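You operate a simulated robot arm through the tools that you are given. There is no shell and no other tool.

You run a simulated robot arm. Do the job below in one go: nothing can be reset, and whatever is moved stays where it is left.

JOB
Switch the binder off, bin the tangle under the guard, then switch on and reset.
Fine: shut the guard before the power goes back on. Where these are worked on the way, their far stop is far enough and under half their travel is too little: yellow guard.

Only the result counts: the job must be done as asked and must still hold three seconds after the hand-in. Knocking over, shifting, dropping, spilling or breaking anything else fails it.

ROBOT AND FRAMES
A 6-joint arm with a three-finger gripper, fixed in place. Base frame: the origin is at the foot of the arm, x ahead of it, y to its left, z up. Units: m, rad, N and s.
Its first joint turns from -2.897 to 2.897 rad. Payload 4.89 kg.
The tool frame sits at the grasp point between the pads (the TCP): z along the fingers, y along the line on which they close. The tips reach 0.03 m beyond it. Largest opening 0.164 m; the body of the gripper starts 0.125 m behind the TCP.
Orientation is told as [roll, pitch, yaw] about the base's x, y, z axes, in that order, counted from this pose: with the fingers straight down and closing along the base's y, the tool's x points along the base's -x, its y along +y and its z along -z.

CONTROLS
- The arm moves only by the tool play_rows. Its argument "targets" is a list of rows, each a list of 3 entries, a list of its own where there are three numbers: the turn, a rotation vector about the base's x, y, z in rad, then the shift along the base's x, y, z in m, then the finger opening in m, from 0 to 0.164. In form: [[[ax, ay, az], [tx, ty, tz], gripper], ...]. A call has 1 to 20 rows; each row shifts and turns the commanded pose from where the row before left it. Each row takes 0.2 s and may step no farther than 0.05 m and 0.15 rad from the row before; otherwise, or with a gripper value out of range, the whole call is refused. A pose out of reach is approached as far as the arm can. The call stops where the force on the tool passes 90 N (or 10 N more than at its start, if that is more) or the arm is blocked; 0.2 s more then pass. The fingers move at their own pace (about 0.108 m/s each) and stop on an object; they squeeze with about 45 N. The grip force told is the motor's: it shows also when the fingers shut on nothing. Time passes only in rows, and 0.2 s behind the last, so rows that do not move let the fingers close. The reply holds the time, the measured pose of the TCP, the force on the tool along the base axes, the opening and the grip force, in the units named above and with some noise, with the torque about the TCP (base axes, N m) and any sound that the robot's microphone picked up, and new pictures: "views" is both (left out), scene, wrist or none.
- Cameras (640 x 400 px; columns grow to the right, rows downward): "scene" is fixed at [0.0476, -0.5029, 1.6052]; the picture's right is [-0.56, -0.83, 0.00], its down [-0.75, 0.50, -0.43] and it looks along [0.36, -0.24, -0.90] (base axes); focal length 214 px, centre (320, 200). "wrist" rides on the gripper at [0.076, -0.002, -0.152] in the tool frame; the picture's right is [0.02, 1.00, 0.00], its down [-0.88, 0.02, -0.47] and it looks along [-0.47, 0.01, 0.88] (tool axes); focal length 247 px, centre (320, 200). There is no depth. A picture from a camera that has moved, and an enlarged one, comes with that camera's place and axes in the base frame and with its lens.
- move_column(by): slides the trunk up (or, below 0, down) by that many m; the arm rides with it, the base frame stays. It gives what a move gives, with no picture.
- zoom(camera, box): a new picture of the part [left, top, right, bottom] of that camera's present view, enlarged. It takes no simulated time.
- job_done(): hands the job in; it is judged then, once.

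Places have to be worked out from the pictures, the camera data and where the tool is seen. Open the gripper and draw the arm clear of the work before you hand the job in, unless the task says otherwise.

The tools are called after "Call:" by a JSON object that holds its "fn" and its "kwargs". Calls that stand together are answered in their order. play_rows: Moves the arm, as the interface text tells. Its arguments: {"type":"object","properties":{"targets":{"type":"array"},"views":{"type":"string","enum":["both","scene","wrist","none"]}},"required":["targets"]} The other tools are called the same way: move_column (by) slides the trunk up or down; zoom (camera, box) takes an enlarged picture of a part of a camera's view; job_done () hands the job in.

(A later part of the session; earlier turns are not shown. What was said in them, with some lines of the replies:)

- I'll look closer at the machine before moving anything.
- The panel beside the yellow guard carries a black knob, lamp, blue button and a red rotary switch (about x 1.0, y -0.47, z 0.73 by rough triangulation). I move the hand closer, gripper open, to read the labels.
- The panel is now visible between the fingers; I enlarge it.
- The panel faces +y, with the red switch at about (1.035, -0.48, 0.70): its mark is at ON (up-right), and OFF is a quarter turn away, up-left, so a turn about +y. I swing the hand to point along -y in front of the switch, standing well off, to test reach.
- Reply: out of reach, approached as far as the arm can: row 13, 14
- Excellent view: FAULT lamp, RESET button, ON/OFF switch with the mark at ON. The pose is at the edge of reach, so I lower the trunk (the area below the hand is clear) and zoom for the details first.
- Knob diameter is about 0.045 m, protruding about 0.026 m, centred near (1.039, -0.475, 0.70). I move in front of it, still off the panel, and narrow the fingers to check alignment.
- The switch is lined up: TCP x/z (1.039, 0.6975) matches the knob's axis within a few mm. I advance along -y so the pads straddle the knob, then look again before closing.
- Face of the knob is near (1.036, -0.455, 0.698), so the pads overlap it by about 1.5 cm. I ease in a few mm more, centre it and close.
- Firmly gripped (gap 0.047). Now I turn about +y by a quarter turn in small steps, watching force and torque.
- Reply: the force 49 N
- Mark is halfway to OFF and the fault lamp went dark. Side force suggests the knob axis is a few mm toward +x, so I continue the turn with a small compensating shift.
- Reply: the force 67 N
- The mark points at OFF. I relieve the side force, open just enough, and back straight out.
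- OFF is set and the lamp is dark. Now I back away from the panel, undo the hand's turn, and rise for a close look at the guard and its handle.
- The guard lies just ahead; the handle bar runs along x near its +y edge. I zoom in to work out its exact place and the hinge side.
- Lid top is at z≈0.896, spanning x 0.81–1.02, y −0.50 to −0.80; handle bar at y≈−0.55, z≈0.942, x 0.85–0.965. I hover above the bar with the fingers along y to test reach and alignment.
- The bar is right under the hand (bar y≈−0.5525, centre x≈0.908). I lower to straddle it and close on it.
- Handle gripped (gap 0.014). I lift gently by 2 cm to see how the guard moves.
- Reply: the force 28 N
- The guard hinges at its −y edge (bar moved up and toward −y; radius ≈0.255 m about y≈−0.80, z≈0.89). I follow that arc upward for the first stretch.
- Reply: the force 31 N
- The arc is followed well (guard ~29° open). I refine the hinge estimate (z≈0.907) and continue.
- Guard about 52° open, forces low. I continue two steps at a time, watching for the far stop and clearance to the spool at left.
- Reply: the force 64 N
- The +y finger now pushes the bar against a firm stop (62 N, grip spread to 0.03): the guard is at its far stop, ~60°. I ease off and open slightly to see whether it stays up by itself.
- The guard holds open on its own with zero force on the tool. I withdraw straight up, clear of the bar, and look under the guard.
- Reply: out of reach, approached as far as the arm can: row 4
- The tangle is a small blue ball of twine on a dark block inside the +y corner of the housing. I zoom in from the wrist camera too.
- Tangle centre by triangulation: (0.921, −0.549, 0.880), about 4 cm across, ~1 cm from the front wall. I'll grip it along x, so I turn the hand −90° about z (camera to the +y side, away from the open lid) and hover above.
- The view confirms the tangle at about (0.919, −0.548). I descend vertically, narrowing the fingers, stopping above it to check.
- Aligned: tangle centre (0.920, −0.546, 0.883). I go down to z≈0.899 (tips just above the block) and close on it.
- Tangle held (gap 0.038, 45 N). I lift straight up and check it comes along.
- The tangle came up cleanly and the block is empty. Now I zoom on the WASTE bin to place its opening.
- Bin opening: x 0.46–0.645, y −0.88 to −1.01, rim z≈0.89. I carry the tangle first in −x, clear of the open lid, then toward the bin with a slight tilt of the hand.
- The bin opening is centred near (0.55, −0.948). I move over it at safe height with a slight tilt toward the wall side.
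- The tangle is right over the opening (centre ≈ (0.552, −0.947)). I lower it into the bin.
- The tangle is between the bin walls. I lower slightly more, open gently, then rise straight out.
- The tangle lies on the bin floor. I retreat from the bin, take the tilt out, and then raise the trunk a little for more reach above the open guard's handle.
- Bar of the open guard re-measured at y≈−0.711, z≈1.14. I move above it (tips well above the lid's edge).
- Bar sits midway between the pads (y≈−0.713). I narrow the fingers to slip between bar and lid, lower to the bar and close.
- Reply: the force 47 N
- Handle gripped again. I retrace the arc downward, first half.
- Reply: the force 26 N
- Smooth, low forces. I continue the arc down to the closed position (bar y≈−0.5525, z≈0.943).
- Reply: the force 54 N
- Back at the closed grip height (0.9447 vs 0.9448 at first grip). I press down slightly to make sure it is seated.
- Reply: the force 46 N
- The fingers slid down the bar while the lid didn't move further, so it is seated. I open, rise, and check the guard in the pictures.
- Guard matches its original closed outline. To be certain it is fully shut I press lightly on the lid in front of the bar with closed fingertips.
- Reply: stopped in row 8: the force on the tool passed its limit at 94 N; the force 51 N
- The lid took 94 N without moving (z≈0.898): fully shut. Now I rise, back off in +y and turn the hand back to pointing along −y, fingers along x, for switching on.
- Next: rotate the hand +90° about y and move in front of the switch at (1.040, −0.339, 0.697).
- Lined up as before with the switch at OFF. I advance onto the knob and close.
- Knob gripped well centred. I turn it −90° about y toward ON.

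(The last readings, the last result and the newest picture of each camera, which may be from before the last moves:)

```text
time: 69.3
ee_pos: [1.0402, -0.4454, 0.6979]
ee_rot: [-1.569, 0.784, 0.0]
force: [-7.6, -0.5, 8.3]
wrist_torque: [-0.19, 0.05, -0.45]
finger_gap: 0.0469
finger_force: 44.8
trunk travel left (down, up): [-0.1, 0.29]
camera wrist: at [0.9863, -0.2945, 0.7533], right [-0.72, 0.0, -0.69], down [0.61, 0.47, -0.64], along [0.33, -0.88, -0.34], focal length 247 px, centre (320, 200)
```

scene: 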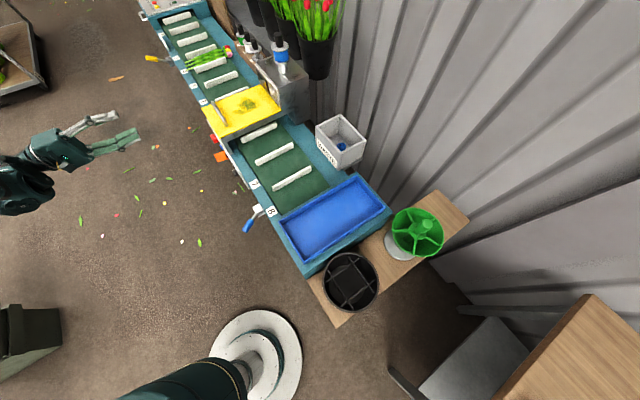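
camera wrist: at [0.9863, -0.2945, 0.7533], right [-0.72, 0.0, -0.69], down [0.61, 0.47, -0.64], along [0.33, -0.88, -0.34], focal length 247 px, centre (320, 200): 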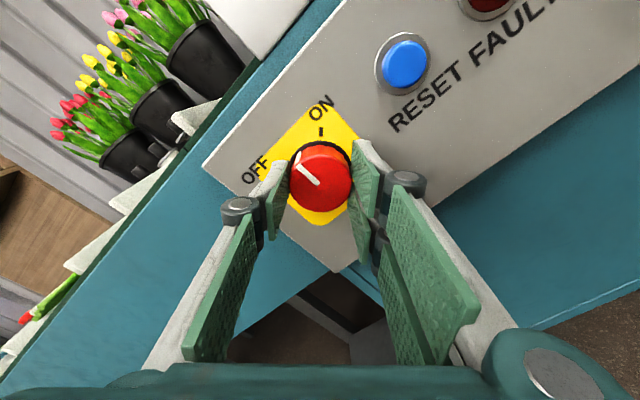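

Forces are small; halfway. I continue the rest of the turn.

Call:
{"fn": "play_rows", "kwargs": {"targets": [[[0, -0.13, 0], [0, 0, 0], 0.03], [[0, -0.13, 0], [0, 0, 0], 0.03], [[0, -0.13, 0], [0, 0, 0], 0.03], [[0, -0.13, 0], [0, 0, 0], 0.03], [[0, -0.13, 0], [0, 0, 0], 0.03], [[0, -0.13, 0], [0, 0, 0], 0.03], [[0, -0.02, 0], [0, 0, 0], 0.03]], "views": "wrist"}}

Call:
{"fn": "zoom", "kwargs": {"camera": "wrist", "box": [220, 0, 420, 230]}}

```text
time: 70.9
ee_pos: [1.0396, -0.4462, 0.6971]
ee_rot: [-1.568, -0.015, 0.0]
force: [-29.8, 9.1, -7.3]
wrist_torque: [0.3, 0.04, -0.93]
finger_gap: 0.0466
finger_force: 45.6
trunk travel left (down, up): [-0.1, 0.29]
camera wrist: at [0.9631, -0.2947, 0.6979], right [-0.01, 0.0, -1.0], down [0.88, 0.47, -0.01], along [0.47, -0.88, 0.0], focal length 247 px, centre (320, 200)
```

wrist: 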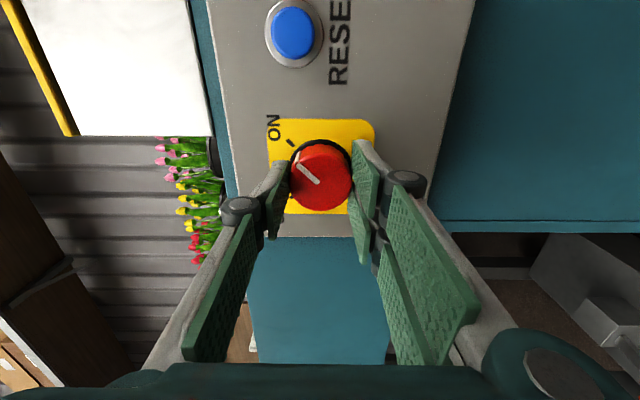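

```text
1.74 times, centred on (320, 115) of wrist
camera zoom: at [0.9631, -0.2947, 0.6979], right [-0.01, 0.0, -1.0], down [0.88, 0.47, -0.01], along [0.47, -0.88, 0.0], focal length 430 px, centre (320, 348)
```

zoom: 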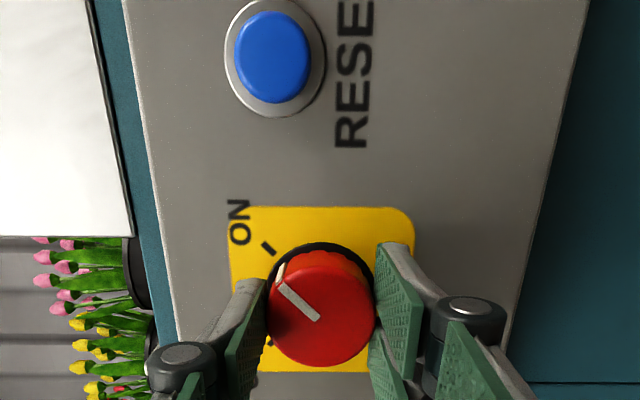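

The mark is at ON. I release and back out, then check the lamp.

Call:
{"fn": "play_rows", "kwargs": {"targets": [[[0, 0, 0], [0, 0, 0], 0.075], [[0, 0, 0], [0, 0, 0], 0.075], [[0, 0, 0], [0, 0.03, 0], 0.075], [[0, 0, 0], [0, 0.04, 0], 0.075], [[0, 0, 0], [0, 0.04, 0], 0.075], [[0, 0, 0], [-0.03, 0.01, 0], 0.04], [[0, 0, 0], [-0.03, 0, 0.005], 0.0], [[0, 0, 0], [-0.03, 0, 0.01], 0.0]], "views": "wrist"}}

Call:
{"fn": "zoom", "kwargs": {"camera": "wrist", "box": [240, 0, 440, 210]}}

```text
time: 72.7
ee_pos: [0.9478, -0.3261, 0.71]
ee_rot: [-1.571, -0.012, 0.001]
force: [1.0, -1.1, -1.5]
wrist_torque: [-0.17, 0.01, -0.1]
finger_gap: 0.0
finger_force: 45.1
trunk travel left (down, up): [-0.1, 0.29]
camera wrist: at [0.8721, -0.1748, 0.7114], right [-0.01, 0.0, -1.0], down [0.88, 0.47, -0.01], along [0.47, -0.88, 0.0], focal length 247 px, centre (320, 200)
```

wrist: 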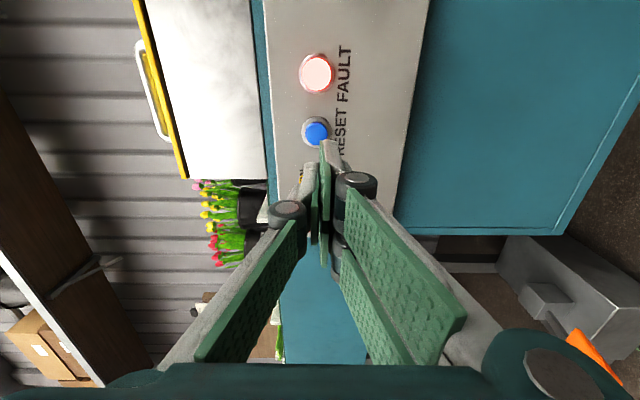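

```text
1.90 times, centred on (340, 105) of wrist
camera zoom: at [0.8721, -0.1748, 0.7114], right [-0.01, 0.0, -1.0], down [0.88, 0.47, -0.01], along [0.47, -0.88, 0.0], focal length 470 px, centre (282, 381)
```

zoom: 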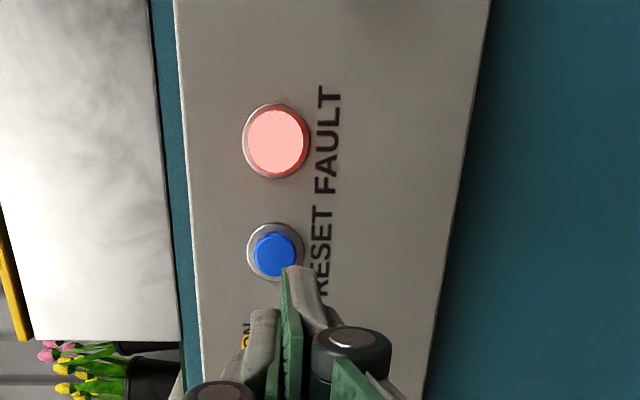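

Power is on and the FAULT lamp is lit again. The RESET button is at about (0.945, −0.472, 0.717); I line up the closed fingertips with it and approach.

Call:
{"fn": "play_rows", "kwargs": {"targets": [[[0, 0.012, 0], [-0.003, -0.02, 0.007], 0.0], [[0, 0, 0], [0, -0.03, 0], 0.0], [[0, 0, 0], [0, -0.025, 0], 0.0], [[0, 0, 0], [0, 0, 0], 0.0]], "views": "wrist"}}

Call:
{"fn": "zoom", "kwargs": {"camera": "wrist", "box": [240, 60, 400, 220]}}

```text
time: 73.7
ee_pos: [0.9472, -0.4018, 0.7202]
ee_rot: [-1.572, -0.002, 0.001]
force: [-0.5, 0.5, -0.8]
wrist_torque: [0.03, 0.02, -0.02]
finger_gap: 0.0
finger_force: 44.5
trunk travel left (down, up): [-0.1, 0.29]
camera wrist: at [0.8707, -0.2496, 0.7219], right [-0.02, 0.0, -1.0], down [0.88, 0.47, -0.02], along [0.47, -0.88, -0.01], focal length 247 px, centre (320, 200)
```

wrist: 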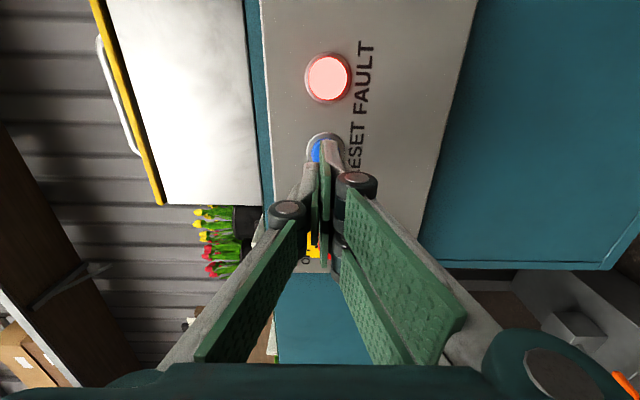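

```text
2.50 times, centred on (320, 140) of wrist
camera zoom: at [0.8707, -0.2496, 0.7219], right [-0.02, 0.0, -1.0], down [0.88, 0.47, -0.02], along [0.47, -0.88, -0.01], focal length 617 px, centre (320, 350)
```

zoom: 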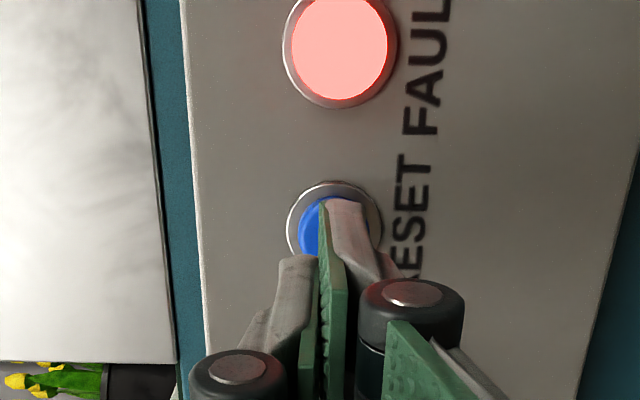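

The right finger's tip (about 6 mm below the TCP axis) is lined up with the button centre (0.943, 0.7147). I push in gently.

Call:
{"fn": "play_rows", "kwargs": {"targets": [[[0, 0, 0], [-0.003, -0.02, 0], 0.0], [[0, 0, 0], [0, -0.01, 0], 0.0], [[0, 0, 0], [0, -0.004, 0], 0.0], [[0, 0, 0], [0, -0.004, 0], 0.0]], "views": "wrist"}}

```text
time: 74.7
ee_pos: [0.9435, -0.4399, 0.7208]
ee_rot: [-1.571, -0.001, 0.001]
force: [0.6, 1.2, -0.3]
wrist_torque: [-0.01, -0.01, 0.01]
finger_gap: 0.0001
finger_force: 44.6
trunk travel left (down, up): [-0.1, 0.29]
camera wrist: at [0.8672, -0.2876, 0.7214], right [-0.02, 0.0, -1.0], down [0.88, 0.47, -0.02], along [0.47, -0.88, -0.01], focal length 247 px, centre (320, 200)
```

wrist: 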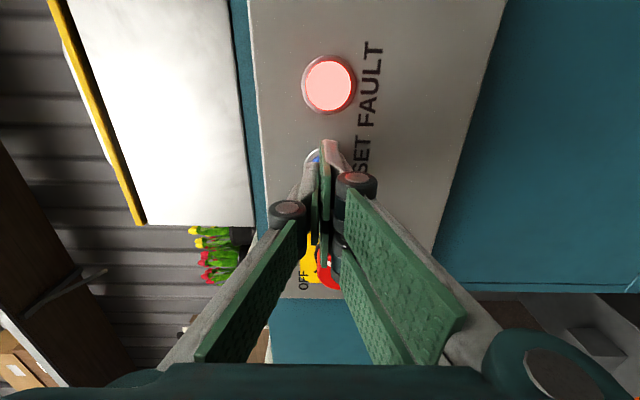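

No contact yet; I keep pushing in 3 mm steps.

Call:
{"fn": "play_rows", "kwargs": {"targets": [[[0, 0, 0], [0, -0.003, 0], 0.0], [[0, 0, 0], [0, -0.003, 0], 0.0]], "views": "wrist"}}

Call:
{"fn": "zoom", "kwargs": {"camera": "wrist", "box": [260, 40, 400, 200]}}

```text
time: 75.3
ee_pos: [0.9445, -0.4451, 0.7196]
ee_rot: [-1.572, -0.002, 0.002]
force: [0.5, 0.6, 1.1]
wrist_torque: [-0.02, 0.0, 0.01]
finger_gap: 0.0
finger_force: 45.6
trunk travel left (down, up): [-0.1, 0.29]
camera wrist: at [0.8674, -0.2939, 0.7211], right [-0.02, 0.0, -1.0], down [0.88, 0.47, -0.02], along [0.47, -0.88, -0.01], focal length 247 px, centre (320, 200)
```

wrist: 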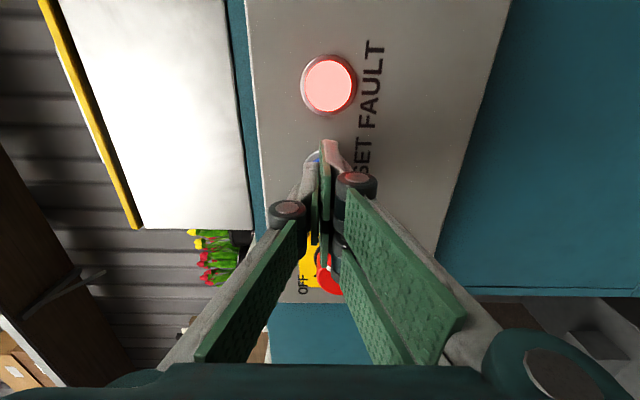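

```text
2.50 times, centred on (330, 120) of wrist
camera zoom: at [0.8674, -0.2939, 0.7211], right [-0.02, 0.0, -1.0], down [0.88, 0.47, -0.02], along [0.47, -0.88, -0.01], focal length 617 px, centre (295, 400)
```

zoom: 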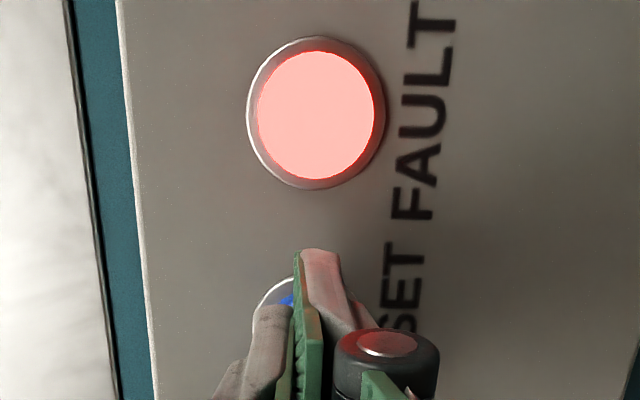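

Still no contact (button face may be near y≈−0.48). I continue in 2 mm steps, watching the force.

Call:
{"fn": "play_rows", "kwargs": {"targets": [[[0, 0, 0], [0, -0.002, 0], 0.0], [[0, 0, 0], [0, -0.002, 0], 0.0]], "views": "wrist"}}

```text
time: 75.9
ee_pos: [0.944, -0.4481, 0.7204]
ee_rot: [-1.571, -0.002, 0.001]
force: [-0.4, 0.8, -0.5]
wrist_torque: [0.0, 0.0, -0.03]
finger_gap: 0.0
finger_force: 45.3
trunk travel left (down, up): [-0.1, 0.29]
camera wrist: at [0.8674, -0.2977, 0.7214], right [-0.02, 0.0, -1.0], down [0.88, 0.47, -0.02], along [0.47, -0.88, -0.01], focal length 247 px, centre (320, 200)
```

wrist: 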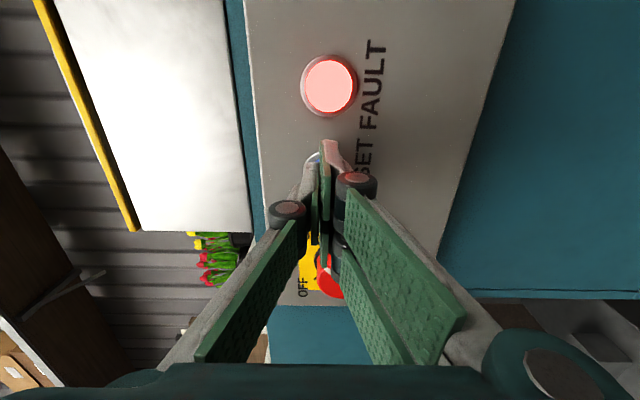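

Force still ~0; I go on in 2 mm steps.

Call:
{"fn": "play_rows", "kwargs": {"targets": [[[0, 0, 0], [0, -0.002, 0], 0.0], [[0, 0, 0], [0, -0.002, 0], 0.0], [[0, 0, 0], [0, -0.002, 0], 0.0]], "views": "wrist"}}

Call:
{"fn": "zoom", "kwargs": {"camera": "wrist", "box": [260, 40, 400, 200]}}

```text
time: 76.7
ee_pos: [0.9435, -0.4536, 0.7208]
ee_rot: [-1.571, 0.0, 0.002]
force: [2.0, 2.4, -0.6]
wrist_torque: [0.01, 0.03, 0.01]
finger_gap: 0.0057
finger_force: 44.9
trunk travel left (down, up): [-0.1, 0.29]
heard: click
camera wrist: at [0.8672, -0.3033, 0.7209], right [-0.02, 0.0, -1.0], down [0.88, 0.47, -0.02], along [0.47, -0.88, -0.01], focal length 247 px, centre (320, 200)
```

wrist: 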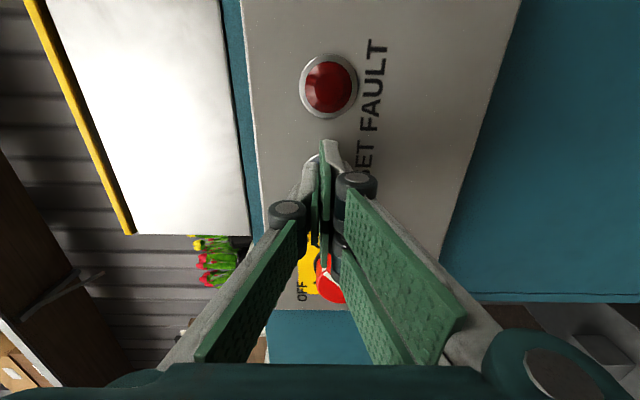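

```text
2.50 times, centred on (330, 120) of wrist
camera zoom: at [0.8672, -0.3033, 0.7209], right [-0.02, 0.0, -1.0], down [0.88, 0.47, -0.02], along [0.47, -0.88, -0.01], focal length 617 px, centre (295, 400)
```

zoom: 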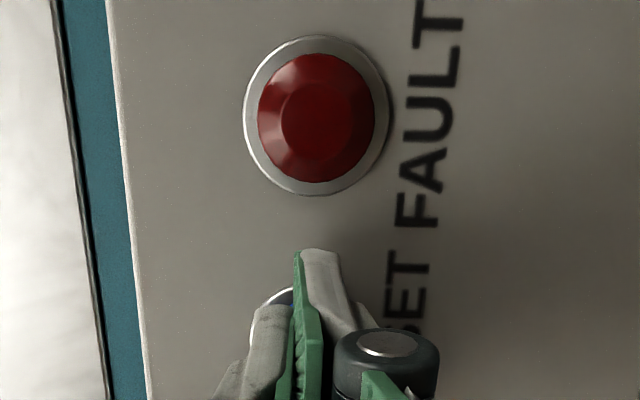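

A click and the FAULT lamp went out: reset done. I back straight out and check that everything holds.

Call:
{"fn": "play_rows", "kwargs": {"targets": [[[0, 0, 0], [0, 0.01, 0], 0.0], [[0, 0, 0], [0, 0.03, 0], 0.0], [[0, 0, 0], [0, 0.04, 0], 0.0], [[0, 0, 0], [0, 0.04, 0], 0.03], [[0, 0, 0], [-0.03, 0.04, 0.01], 0.1], [[0, 0, 0], [-0.03, 0.03, 0.02], 0.164], [[0, 0, 0], [0, 0, 0], 0.164]]}}

Call:
{"fn": "zoom", "kwargs": {"camera": "wrist", "box": [240, 0, 480, 220]}}

Call:
{"fn": "zoom", "kwargs": {"camera": "scene", "box": [180, 40, 380, 180]}}

```text
refused: row 5 steps farther than a row can; nothing moved
```

```text
1.82 times, centred on (360, 110) of wrist
camera zoom: at [0.8672, -0.3033, 0.7209], right [-0.02, 0.0, -1.0], down [0.88, 0.47, -0.02], along [0.47, -0.88, -0.01], focal length 449 px, centre (247, 364)
```

zoom: 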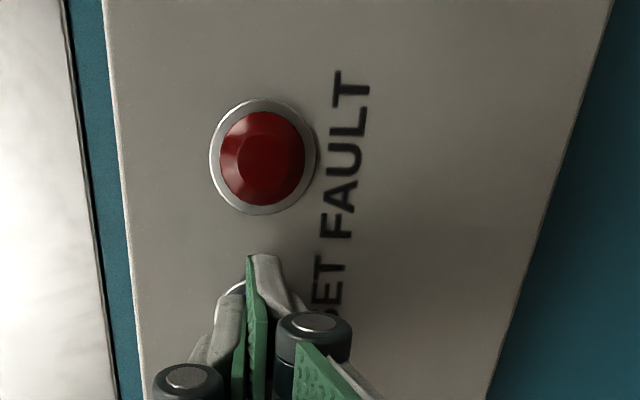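

```text
2.86 times, centred on (280, 110) of scene
camera zoom: at [0.0476, -0.5029, 1.6052], right [-0.56, -0.83, 0.0], down [-0.75, 0.5, -0.43], along [0.36, -0.24, -0.9], focal length 613 px, centre (434, 457)
```

zoom: 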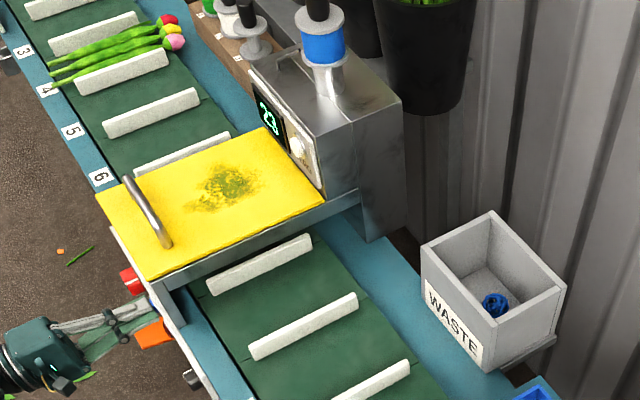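

One row was too long, so nothing moved; the display is back on and the tangle is in the bin. I repeat the retreat with shorter rows.

Call:
{"fn": "play_rows", "kwargs": {"targets": [[[0, 0, 0], [0, 0.01, 0], 0.0], [[0, 0, 0], [0, 0.03, 0], 0.0], [[0, 0, 0], [0, 0.04, 0], 0.0], [[0, 0, 0], [0, 0.04, 0], 0.03], [[0, 0, 0], [-0.02, 0.04, 0.01], 0.1], [[0, 0, 0], [-0.02, 0.03, 0.02], 0.164], [[0, 0, 0], [-0.02, 0.03, 0.02], 0.164], [[0, 0, 0], [0, 0, 0], 0.164]]}}

Call:
{"fn": "zoom", "kwargs": {"camera": "wrist", "box": [240, 0, 480, 220]}}

Call:
{"fn": "zoom", "kwargs": {"camera": "scene", "box": [180, 40, 380, 180]}}

```text
time: 78.5
ee_pos: [0.8838, -0.2343, 0.7698]
ee_rot: [-1.57, -0.002, 0.001]
force: [0.7, -1.1, 0.3]
wrist_torque: [-0.07, 0.0, -0.02]
finger_gap: 0.1641
finger_force: 0.0
trunk travel left (down, up): [-0.1, 0.29]
camera wrist: at [0.8075, -0.0827, 0.7722], right [-0.02, 0.0, -1.0], down [0.88, 0.47, -0.02], along [0.47, -0.88, -0.01], focal length 247 px, centre (320, 200)
```

scene: 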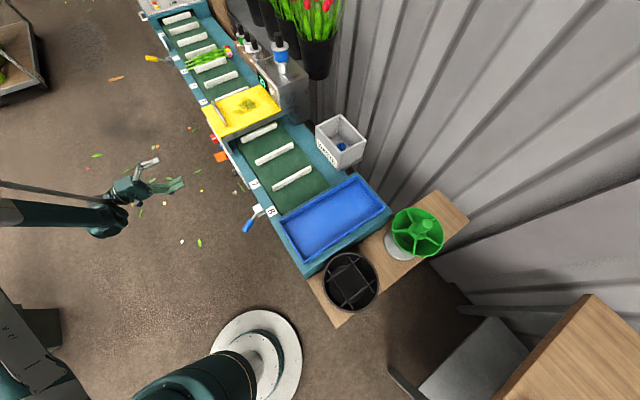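
wrist: 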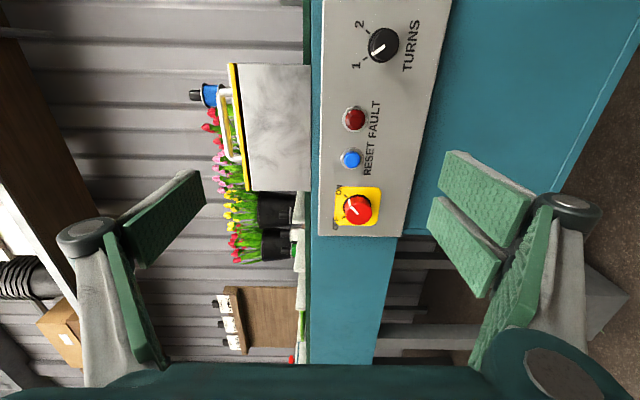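

```text
1.82 times, centred on (360, 110) of wrist
camera zoom: at [0.8075, -0.0827, 0.7722], right [-0.02, 0.0, -1.0], down [0.88, 0.47, -0.02], along [0.47, -0.88, -0.01], focal length 449 px, centre (247, 364)
```

zoom: 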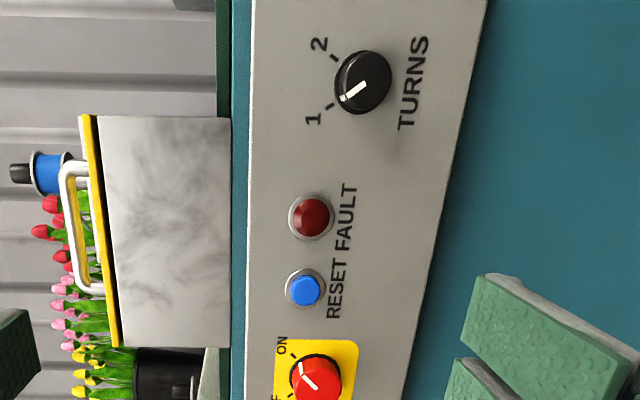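

```text
2.86 times, centred on (280, 110) of scene
camera zoom: at [0.0476, -0.5029, 1.6052], right [-0.56, -0.83, 0.0], down [-0.75, 0.5, -0.43], along [0.36, -0.24, -0.9], focal length 613 px, centre (434, 457)
```

zoom: 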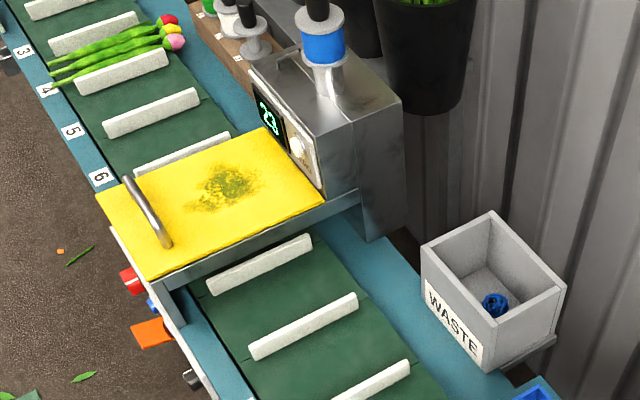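

All holds: switch at ON, FAULT dark, guard shut, tangle in WASTE, TURNS unchanged. I draw the arm a bit farther back and check once more before handing in.

Call:
{"fn": "play_rows", "kwargs": {"targets": [[[0, 0, 0], [-0.02, 0.03, 0.02], 0.164], [[0, 0, 0], [-0.02, 0.03, 0.02], 0.164], [[0, 0, 0], [-0.02, 0.03, 0.02], 0.164], [[0, 0, 0], [0, 0, 0], 0.164], [[0, 0, 0], [0, 0, 0], 0.164], [[0, 0, 0], [0, 0, 0], 0.164], [[0, 0, 0], [0, 0, 0], 0.164], [[0, 0, 0], [0, 0, 0], 0.164]], "views": "wrist"}}

```text
time: 80.3
ee_pos: [0.823, -0.1437, 0.8299]
ee_rot: [-1.571, -0.001, 0.001]
force: [-0.5, -1.1, 0.4]
wrist_torque: [-0.02, -0.01, 0.01]
finger_gap: 0.1641
finger_force: 0.0
trunk travel left (down, up): [-0.1, 0.29]
camera wrist: at [0.7474, 0.0086, 0.8318], right [-0.02, 0.0, -1.0], down [0.88, 0.47, -0.02], along [0.47, -0.88, -0.01], focal length 247 px, centre (320, 200)
```

wrist: 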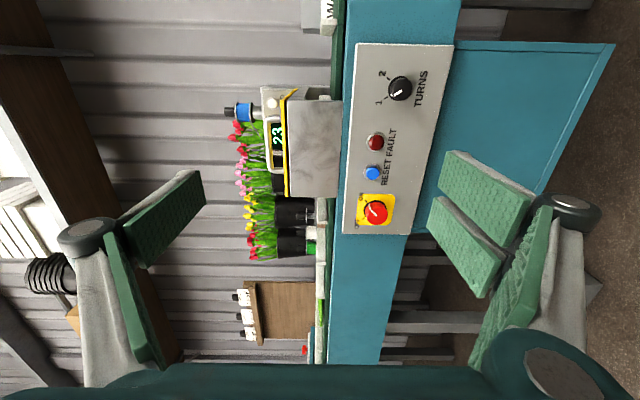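

The state is stable: display on, FAULT dark, guard shut, arm clear and gripper open. I hand in.

Call:
{"fn": "job_done", "kwargs": {}}

```text
The job is handed in.
```

The job is done and handed in. I don't have the verdict, because it is judged only after the hand-in.

- **Power off:** I turned the red switch to OFF before touching the guard. The fault lamp and the display both went dark.
- **Tangle:** I opened the yellow guard to its far stop, about 60°. The ball of blue twine was on a block inside, and it now lies on the floor of the WASTE bin.
- **Guard shut:** I closed it before switching back on. I pressed it with about 94 N to make sure it was seated, and it didn't move.
- **Power on and reset:** The switch is back at ON and the display came back. Pressing RESET gave a click and put the fault lamp out. It was still dark about three seconds later, at the last look before hand-in.

The TURNS knob is where it was, and I saw nothing else knocked or shifted. The gripper is open and the arm is clear of the machine.
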